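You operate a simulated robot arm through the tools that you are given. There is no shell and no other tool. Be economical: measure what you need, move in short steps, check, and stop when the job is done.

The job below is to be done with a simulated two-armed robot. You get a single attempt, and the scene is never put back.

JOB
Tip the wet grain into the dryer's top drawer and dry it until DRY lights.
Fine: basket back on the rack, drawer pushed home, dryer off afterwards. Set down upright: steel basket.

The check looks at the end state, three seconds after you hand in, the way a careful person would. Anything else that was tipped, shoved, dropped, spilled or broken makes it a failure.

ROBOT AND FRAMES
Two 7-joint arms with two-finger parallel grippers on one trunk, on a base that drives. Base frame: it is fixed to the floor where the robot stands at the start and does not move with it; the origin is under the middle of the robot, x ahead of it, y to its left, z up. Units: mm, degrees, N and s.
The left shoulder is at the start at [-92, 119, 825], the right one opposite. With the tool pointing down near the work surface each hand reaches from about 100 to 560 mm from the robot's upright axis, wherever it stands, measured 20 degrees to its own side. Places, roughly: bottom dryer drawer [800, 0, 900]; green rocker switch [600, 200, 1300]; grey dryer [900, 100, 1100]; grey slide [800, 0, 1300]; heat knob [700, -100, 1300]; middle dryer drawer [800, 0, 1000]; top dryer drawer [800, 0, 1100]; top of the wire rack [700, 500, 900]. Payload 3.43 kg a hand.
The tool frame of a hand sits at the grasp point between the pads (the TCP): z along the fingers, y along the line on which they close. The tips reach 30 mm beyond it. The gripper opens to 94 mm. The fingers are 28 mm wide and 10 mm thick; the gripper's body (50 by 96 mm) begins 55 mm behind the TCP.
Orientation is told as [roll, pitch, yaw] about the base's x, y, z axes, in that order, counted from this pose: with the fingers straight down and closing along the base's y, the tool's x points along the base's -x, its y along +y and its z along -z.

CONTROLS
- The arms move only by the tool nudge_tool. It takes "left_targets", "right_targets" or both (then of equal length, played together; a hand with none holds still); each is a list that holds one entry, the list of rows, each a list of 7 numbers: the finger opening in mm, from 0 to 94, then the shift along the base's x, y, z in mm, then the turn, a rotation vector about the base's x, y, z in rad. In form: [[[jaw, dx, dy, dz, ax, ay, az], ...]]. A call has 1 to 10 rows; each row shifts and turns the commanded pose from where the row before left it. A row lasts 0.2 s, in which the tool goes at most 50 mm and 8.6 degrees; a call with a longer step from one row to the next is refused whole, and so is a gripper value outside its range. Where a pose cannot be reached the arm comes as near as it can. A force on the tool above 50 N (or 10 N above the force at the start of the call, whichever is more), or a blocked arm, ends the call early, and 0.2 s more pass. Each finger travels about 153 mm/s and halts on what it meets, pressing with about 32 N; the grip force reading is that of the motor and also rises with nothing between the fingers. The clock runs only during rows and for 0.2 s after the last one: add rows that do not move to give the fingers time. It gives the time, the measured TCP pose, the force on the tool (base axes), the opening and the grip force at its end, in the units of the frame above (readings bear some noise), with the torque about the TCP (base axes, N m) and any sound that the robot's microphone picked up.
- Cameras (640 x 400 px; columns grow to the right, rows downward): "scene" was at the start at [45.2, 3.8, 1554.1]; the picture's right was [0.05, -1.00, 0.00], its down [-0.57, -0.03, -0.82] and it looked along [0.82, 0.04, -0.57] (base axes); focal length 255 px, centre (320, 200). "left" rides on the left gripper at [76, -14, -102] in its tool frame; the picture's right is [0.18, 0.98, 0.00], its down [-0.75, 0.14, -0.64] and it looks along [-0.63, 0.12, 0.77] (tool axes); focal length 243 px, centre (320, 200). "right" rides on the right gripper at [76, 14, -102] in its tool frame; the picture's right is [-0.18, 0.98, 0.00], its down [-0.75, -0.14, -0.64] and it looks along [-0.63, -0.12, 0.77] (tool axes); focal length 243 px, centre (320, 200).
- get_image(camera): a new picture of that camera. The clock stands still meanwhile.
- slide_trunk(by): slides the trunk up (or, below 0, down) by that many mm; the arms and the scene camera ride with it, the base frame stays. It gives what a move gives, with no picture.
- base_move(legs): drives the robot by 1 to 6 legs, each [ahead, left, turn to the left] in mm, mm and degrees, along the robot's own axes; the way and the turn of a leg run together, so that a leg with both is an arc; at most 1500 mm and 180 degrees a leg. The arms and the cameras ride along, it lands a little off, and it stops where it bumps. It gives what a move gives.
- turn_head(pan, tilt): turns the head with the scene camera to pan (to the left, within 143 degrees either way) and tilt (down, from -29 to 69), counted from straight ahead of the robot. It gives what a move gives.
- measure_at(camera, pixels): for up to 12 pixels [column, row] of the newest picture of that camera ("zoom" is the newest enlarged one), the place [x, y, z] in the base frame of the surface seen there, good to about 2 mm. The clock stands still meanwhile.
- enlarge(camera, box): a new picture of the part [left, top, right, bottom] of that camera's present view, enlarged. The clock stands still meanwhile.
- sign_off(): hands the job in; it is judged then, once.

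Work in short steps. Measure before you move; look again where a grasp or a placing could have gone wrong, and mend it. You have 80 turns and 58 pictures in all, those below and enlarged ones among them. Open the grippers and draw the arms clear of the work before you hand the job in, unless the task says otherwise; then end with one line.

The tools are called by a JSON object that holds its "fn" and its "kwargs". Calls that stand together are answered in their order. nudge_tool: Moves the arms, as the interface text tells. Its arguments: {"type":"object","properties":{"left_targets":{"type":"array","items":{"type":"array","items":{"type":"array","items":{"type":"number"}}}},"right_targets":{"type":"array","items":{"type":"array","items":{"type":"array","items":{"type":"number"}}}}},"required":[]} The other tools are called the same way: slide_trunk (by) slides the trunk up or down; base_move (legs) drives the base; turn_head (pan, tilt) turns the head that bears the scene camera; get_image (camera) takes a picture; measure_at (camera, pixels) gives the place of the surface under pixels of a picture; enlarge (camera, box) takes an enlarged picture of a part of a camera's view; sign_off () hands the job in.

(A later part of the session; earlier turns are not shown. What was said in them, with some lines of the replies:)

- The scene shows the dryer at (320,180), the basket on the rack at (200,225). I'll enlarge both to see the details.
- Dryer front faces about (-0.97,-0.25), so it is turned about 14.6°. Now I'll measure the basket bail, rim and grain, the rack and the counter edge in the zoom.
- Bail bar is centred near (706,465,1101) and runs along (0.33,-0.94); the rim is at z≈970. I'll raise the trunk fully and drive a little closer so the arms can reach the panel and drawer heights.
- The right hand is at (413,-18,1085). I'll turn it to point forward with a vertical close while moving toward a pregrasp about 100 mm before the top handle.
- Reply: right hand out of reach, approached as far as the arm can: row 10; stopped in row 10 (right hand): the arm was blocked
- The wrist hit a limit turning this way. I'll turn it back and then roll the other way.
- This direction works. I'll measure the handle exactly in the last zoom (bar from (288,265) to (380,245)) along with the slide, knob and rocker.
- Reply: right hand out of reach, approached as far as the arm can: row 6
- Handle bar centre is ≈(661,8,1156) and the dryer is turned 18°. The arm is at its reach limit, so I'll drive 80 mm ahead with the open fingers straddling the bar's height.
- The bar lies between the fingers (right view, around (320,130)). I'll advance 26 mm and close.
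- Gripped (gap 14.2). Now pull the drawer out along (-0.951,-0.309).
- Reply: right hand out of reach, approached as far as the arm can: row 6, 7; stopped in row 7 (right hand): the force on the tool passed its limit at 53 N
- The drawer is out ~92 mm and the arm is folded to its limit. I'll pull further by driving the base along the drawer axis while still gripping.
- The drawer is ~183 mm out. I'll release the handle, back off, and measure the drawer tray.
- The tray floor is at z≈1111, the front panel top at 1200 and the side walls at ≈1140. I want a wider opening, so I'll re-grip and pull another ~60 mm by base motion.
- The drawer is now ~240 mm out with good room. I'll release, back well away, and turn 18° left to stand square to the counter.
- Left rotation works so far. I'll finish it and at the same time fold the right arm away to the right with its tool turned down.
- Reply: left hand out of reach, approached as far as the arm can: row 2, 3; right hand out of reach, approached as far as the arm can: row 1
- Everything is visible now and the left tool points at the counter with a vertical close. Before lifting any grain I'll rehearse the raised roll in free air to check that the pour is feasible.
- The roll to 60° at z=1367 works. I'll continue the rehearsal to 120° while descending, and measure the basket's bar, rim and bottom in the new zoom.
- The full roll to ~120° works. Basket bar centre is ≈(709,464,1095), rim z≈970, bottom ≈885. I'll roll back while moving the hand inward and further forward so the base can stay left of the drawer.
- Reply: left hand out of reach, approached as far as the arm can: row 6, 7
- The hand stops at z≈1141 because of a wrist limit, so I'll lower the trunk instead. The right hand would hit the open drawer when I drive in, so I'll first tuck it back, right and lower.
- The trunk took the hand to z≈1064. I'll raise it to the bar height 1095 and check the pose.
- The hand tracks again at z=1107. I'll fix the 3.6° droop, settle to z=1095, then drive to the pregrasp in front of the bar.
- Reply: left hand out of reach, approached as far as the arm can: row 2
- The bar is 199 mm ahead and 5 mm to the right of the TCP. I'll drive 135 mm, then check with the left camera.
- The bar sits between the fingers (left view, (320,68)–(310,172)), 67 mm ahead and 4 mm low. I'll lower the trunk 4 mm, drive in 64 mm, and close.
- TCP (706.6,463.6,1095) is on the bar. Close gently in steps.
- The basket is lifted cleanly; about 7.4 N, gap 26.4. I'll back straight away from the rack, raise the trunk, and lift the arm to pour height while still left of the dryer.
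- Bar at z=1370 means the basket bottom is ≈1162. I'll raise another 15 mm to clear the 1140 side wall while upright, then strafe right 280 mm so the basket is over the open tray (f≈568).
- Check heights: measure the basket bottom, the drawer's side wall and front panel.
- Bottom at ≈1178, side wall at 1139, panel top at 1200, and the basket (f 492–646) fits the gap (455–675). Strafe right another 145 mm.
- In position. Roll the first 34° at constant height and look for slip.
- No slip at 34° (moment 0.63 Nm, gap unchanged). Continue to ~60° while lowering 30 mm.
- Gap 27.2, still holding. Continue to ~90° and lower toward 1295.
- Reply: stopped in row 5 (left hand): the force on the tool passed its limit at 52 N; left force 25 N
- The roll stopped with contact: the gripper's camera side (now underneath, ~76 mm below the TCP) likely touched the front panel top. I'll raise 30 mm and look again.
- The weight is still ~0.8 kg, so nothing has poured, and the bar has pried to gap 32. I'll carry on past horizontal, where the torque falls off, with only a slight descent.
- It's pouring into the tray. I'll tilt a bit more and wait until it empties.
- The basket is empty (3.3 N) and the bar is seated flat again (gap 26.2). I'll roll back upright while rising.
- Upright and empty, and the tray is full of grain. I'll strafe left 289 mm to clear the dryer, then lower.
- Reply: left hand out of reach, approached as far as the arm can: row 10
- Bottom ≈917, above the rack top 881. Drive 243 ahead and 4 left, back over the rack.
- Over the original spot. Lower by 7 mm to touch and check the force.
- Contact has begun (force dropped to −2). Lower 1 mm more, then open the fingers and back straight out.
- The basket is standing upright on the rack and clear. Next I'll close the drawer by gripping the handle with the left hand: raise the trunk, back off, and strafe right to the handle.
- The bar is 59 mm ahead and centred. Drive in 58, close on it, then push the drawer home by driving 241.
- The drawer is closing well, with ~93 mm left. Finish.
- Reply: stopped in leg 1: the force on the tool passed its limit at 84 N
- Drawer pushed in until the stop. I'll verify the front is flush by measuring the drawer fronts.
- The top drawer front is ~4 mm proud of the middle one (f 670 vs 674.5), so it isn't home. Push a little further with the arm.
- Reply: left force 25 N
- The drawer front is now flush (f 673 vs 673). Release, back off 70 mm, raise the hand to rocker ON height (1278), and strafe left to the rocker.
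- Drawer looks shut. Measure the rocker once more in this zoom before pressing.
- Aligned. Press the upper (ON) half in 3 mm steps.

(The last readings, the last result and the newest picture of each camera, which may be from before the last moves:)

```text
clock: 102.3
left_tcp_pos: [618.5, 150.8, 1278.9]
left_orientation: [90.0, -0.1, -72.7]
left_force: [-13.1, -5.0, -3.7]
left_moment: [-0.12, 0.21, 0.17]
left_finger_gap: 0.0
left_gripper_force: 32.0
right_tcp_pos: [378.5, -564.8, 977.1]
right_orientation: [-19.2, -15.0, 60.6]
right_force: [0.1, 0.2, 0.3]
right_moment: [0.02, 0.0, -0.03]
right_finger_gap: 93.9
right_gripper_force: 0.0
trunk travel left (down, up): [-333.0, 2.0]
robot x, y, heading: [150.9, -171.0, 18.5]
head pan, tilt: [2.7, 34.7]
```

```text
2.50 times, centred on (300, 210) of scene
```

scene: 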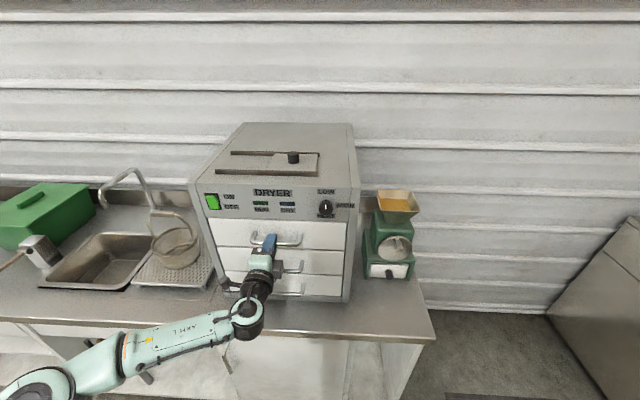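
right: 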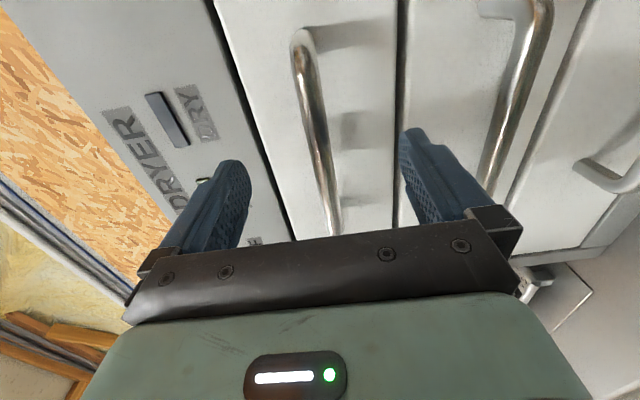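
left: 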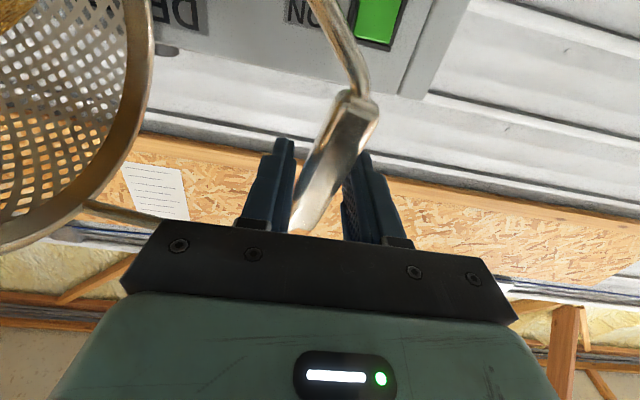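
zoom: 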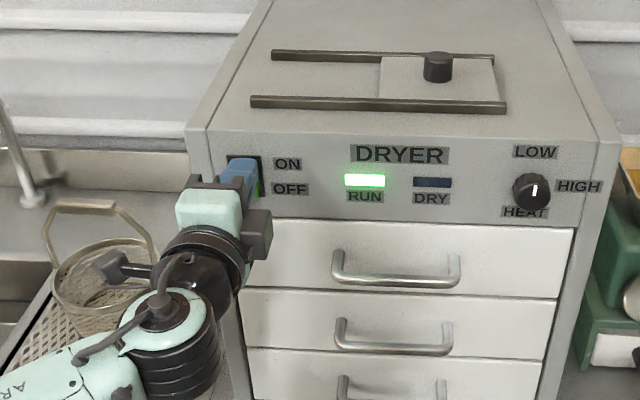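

RUN is lit. Draw back 25 mm, lower to the OFF half's height, and wait.

{"fn": "nudge_tool", "kwargs": {"left_targets": [[[0, -11.9, -3.9, 0, 0, 0, 0], [0, -11.9, -3.9, 0, 0, 0, 0], [0, 0, 0, -16, 0, 0, 0], [0, 0, 0, -16, 0, 0, 0], [0, 0, 0, 0, 0, 0, 0], [0, 0, 0, 0, 0, 0, 0], [0, 0, 0, 0, 0, 0, 0], [0, 0, 0, 0, 0, 0, 0], [0, 0, 0, 0, 0, 0, 0], [0, 0, 0, 0, 0, 0, 0]]]}}

{"fn": "nudge_tool", "kwargs": {"left_targets": [[[0, 0, 0, 0, 0, 0, 0], [0, 0, 0, 0, 0, 0, 0], [0, 0, 0, 0, 0, 0, 0], [0, 0, 0, 0, 0, 0, 0], [0, 0, 0, 0, 0, 0, 0], [0, 0, 0, 0, 0, 0, 0], [0, 0, 0, 0, 0, 0, 0], [0, 0, 0, 0, 0, 0, 0], [0, 0, 0, 0, 0, 0, 0], [0, 0, 0, 0, 0, 0, 0]]]}}

{"fn": "nudge_tool", "kwargs": {"left_targets": [[[0, 0, 0, 0, 0, 0, 0], [0, 0, 0, 0, 0, 0, 0], [0, 0, 0, 0, 0, 0, 0], [0, 0, 0, 0, 0, 0, 0], [0, 0, 0, 0, 0, 0, 0], [0, 0, 0, 0, 0, 0, 0], [0, 0, 0, 0, 0, 0, 0], [0, 0, 0, 0, 0, 0, 0], [0, 0, 0, 0, 0, 0, 0], [0, 0, 0, 0, 0, 0, 0]]]}}

{"fn": "nudge_tool", "kwargs": {"left_targets": [[[0, 0, 0, 0, 0, 0, 0], [0, 0, 0, 0, 0, 0, 0], [0, 0, 0, 0, 0, 0, 0], [0, 0, 0, 0, 0, 0, 0], [0, 0, 0, 0, 0, 0, 0], [0, 0, 0, 0, 0, 0, 0], [0, 0, 0, 0, 0, 0, 0], [0, 0, 0, 0, 0, 0, 0], [0, 0, 0, 0, 0, 0, 0], [0, 0, 0, 0, 0, 0, 0]]]}}

{"fn": "enlarge", "kwargs": {"camera": "scene", "box": [200, 110, 400, 270]}}

```text
clock: 104.5
left_tcp_pos: [597.7, 145.2, 1246.0]
left_orientation: [89.9, -0.1, -72.7]
left_force: [0.1, 0.3, -0.8]
left_moment: [0.01, -0.01, -0.01]
left_finger_gap: 0.0
left_gripper_force: 32.3
right_tcp_pos: [379.7, -563.4, 977.7]
right_orientation: [-19.1, -15.2, 60.7]
right_force: [0.3, 0.2, -0.7]
right_moment: [-0.01, -0.03, -0.06]
right_finger_gap: 94.1
right_gripper_force: 0.0
trunk travel left (down, up): [-333.0, 2.0]
robot x, y, heading: [149.4, -174.9, 18.7]
head pan, tilt: [2.7, 34.7]
```

```text
clock: 106.7
left_tcp_pos: [598.1, 144.5, 1245.1]
left_orientation: [89.9, 0.0, -72.7]
left_force: [-0.8, 0.6, -1.1]
left_moment: [0.0, 0.01, -0.01]
left_finger_gap: 0.0
left_gripper_force: 31.8
right_tcp_pos: [380.0, -563.7, 977.0]
right_orientation: [-19.0, -15.2, 60.5]
right_force: [-0.8, 0.5, 0.0]
right_moment: [0.02, -0.01, 0.0]
right_finger_gap: 93.9
right_gripper_force: 0.1
trunk travel left (down, up): [-333.0, 2.0]
robot x, y, heading: [151.9, -173.3, 19.0]
head pan, tilt: [2.7, 34.7]
```

```text
clock: 108.9
left_tcp_pos: [599.4, 144.7, 1245.6]
left_orientation: [90.0, 0.0, -72.5]
left_force: [0.5, 0.0, 0.6]
left_moment: [0.01, -0.03, -0.02]
left_finger_gap: 0.0
left_gripper_force: 31.3
right_tcp_pos: [379.9, -564.0, 976.2]
right_orientation: [-19.1, -15.0, 60.6]
right_force: [0.0, 0.7, 0.9]
right_moment: [0.0, -0.03, -0.01]
right_finger_gap: 94.0
right_gripper_force: 0.1
trunk travel left (down, up): [-333.0, 2.0]
robot x, y, heading: [148.7, -171.1, 18.6]
head pan, tilt: [2.7, 34.7]
```

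```text
clock: 111.1
left_tcp_pos: [597.3, 145.5, 1245.1]
left_orientation: [90.1, -0.1, -72.6]
left_force: [-1.4, 0.6, 0.2]
left_moment: [-0.01, 0.01, -0.04]
left_finger_gap: 0.0
left_gripper_force: 31.5
right_tcp_pos: [380.0, -563.3, 978.3]
right_orientation: [-19.1, -15.0, 60.6]
right_force: [-0.8, 0.5, 0.6]
right_moment: [-0.01, 0.01, 0.01]
right_finger_gap: 93.9
right_gripper_force: 0.0
trunk travel left (down, up): [-333.0, 2.0]
robot x, y, heading: [149.0, -174.9, 18.6]
head pan, tilt: [2.7, 34.7]
```

```text
2.50 times, centred on (300, 190) of scene
```

zoom: 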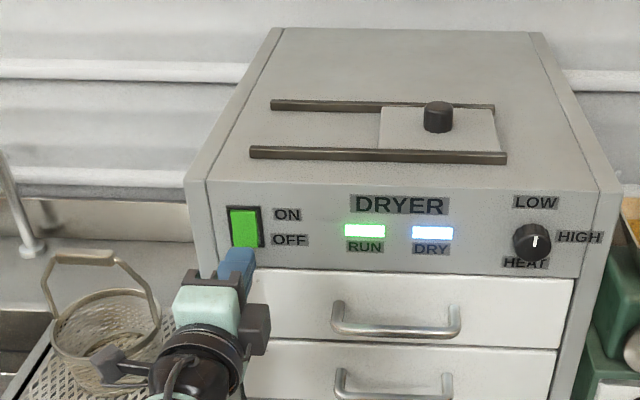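

DRY is lit. Press the lower (OFF) half at z=1245 the same way.

{"fn": "nudge_tool", "kwargs": {"left_targets": [[[0, 5.7, 1.9, 0, 0, 0, 0], [0, 5.7, 1.9, 0, 0, 0, 0], [0, 2.9, 0.9, 0, 0, 0, 0], [0, 2.9, 0.9, 0, 0, 0, 0], [0, 2.9, 0.9, 0, 0, 0, 0], [0, 2.9, 0.9, 0, 0, 0, 0]]]}}

{"fn": "enlarge", "kwargs": {"camera": "scene", "box": [200, 110, 400, 270]}}

```text
clock: 112.5
left_tcp_pos: [619.1, 151.0, 1246.1]
left_orientation: [90.0, -0.1, -72.6]
left_force: [-13.6, -3.3, -4.9]
left_moment: [-0.07, 0.04, 0.17]
left_finger_gap: 0.1
left_gripper_force: 32.1
right_tcp_pos: [378.9, -563.6, 978.3]
right_orientation: [-19.2, -15.1, 60.5]
right_force: [0.0, 0.5, -0.4]
right_moment: [-0.02, 0.02, 0.03]
right_finger_gap: 94.2
right_gripper_force: 0.0
trunk travel left (down, up): [-333.0, 2.0]
robot x, y, heading: [150.7, -172.9, 18.8]
head pan, tilt: [2.7, 34.7]
```

```text
2.50 times, centred on (300, 190) of scene
```

zoom: 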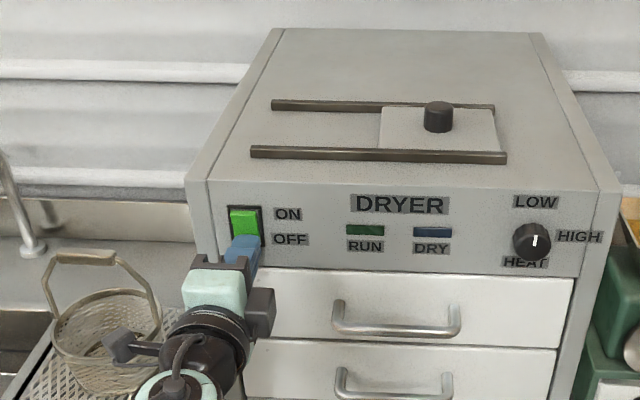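

Both lights are out, so the dryer is off. Retract, open the gripper, drive back, and check the whole scene.

{"fn": "nudge_tool", "kwargs": {"left_targets": [[[0, -15, -4.9, 0, 0, 0, 0], [0, -20, -6.5, 0, 0, 0, 0], [0, -20, -6.5, 0, 0, 0, 0]]]}}

{"fn": "base_move", "kwargs": {"legs": [[-260, 0, 0]]}}

{"fn": "nudge_tool", "kwargs": {"left_targets": [[[50, 0, 0, 0, 0, 0, 0], [94, 0, 0, 0, 0, 0, 0], [94, 0, 0, 0, 0, 0, 0], [94, 0, 0, 0, 0, 0, 0]]]}}

{"fn": "get_image", "kwargs": {"camera": "scene"}}

{"fn": "enlarge", "kwargs": {"camera": "scene", "box": [160, 120, 420, 300]}}

```text
clock: 113.3
left_tcp_pos: [563.3, 134.6, 1245.6]
left_orientation: [90.0, 0.0, -72.6]
left_force: [-1.0, -0.2, -0.2]
left_moment: [0.03, 0.01, 0.0]
left_finger_gap: 0.2
left_gripper_force: 32.1
right_tcp_pos: [380.3, -564.0, 977.4]
right_orientation: [-19.2, -15.1, 60.6]
right_force: [0.1, -0.7, -0.8]
right_moment: [-0.01, -0.02, 0.01]
right_finger_gap: 94.0
right_gripper_force: 0.1
trunk travel left (down, up): [-333.0, 2.0]
robot x, y, heading: [146.6, -171.8, 18.4]
head pan, tilt: [2.7, 34.7]
```

```text
clock: 115.1
left_tcp_pos: [318.5, 53.5, 1247.1]
left_orientation: [90.0, -0.1, -72.2]
left_force: [-0.1, 0.5, 0.5]
left_moment: [0.01, 0.0, 0.0]
left_finger_gap: 0.1
left_gripper_force: 31.9
right_tcp_pos: [139.5, -644.5, 977.5]
right_orientation: [-19.2, -15.1, 61.0]
right_force: [-0.4, 0.3, -0.4]
right_moment: [0.01, 0.0, 0.01]
right_finger_gap: 93.9
right_gripper_force: 0.0
trunk travel left (down, up): [-333.0, 2.0]
robot x, y, heading: [-96.0, -257.8, 19.2]
head pan, tilt: [2.7, 34.7]
```

```text
clock: 116.1
left_tcp_pos: [318.1, 53.7, 1244.5]
left_orientation: [90.1, 0.0, -72.2]
left_force: [0.8, -0.2, 0.6]
left_moment: [-0.01, -0.01, 0.0]
left_finger_gap: 94.4
left_gripper_force: 0.1
right_tcp_pos: [139.6, -646.4, 977.3]
right_orientation: [-19.2, -15.0, 61.0]
right_force: [0.0, -0.4, 1.0]
right_moment: [-0.01, 0.0, -0.02]
right_finger_gap: 93.7
right_gripper_force: 0.0
trunk travel left (down, up): [-333.0, 2.0]
robot x, y, heading: [-96.1, -256.6, 18.9]
head pan, tilt: [2.7, 34.7]
```

```text
14 pictures are left
```

scene: 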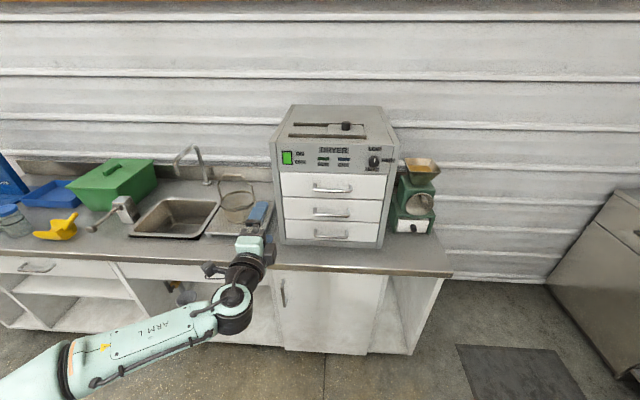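

```text
2.22 times, centred on (290, 210) of scene
```

zoom: 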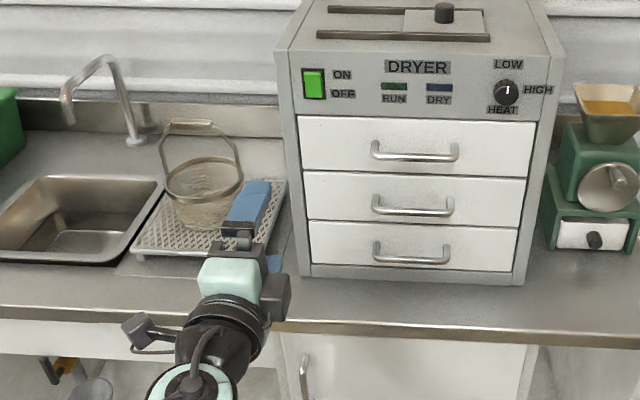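

Final flushness check of the top drawer, now that nothing is touching it.

{"fn": "measure_at", "kwargs": {"camera": "zoom", "pixels": [[320, 145], [510, 155], [325, 205], [510, 205], [325, 250], [500, 255], [200, 222]]}}

```text
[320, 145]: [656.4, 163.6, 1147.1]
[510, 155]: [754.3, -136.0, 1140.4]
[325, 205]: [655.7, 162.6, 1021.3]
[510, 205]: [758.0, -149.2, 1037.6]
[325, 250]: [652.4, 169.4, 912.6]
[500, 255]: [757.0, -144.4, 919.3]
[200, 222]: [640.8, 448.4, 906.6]
```

All drawers are flush (f≈675), the basket is upright on the rack, the dryer is off, and the arms are clear. Handing in.

{"fn": "sign_off", "kwargs": {}}

```text
The job is handed in.
```

The wet grain is in the top drawer and was dried until DRY lit. The drawer is pushed home, the dryer is off, and the empty basket stands upright on the rack.
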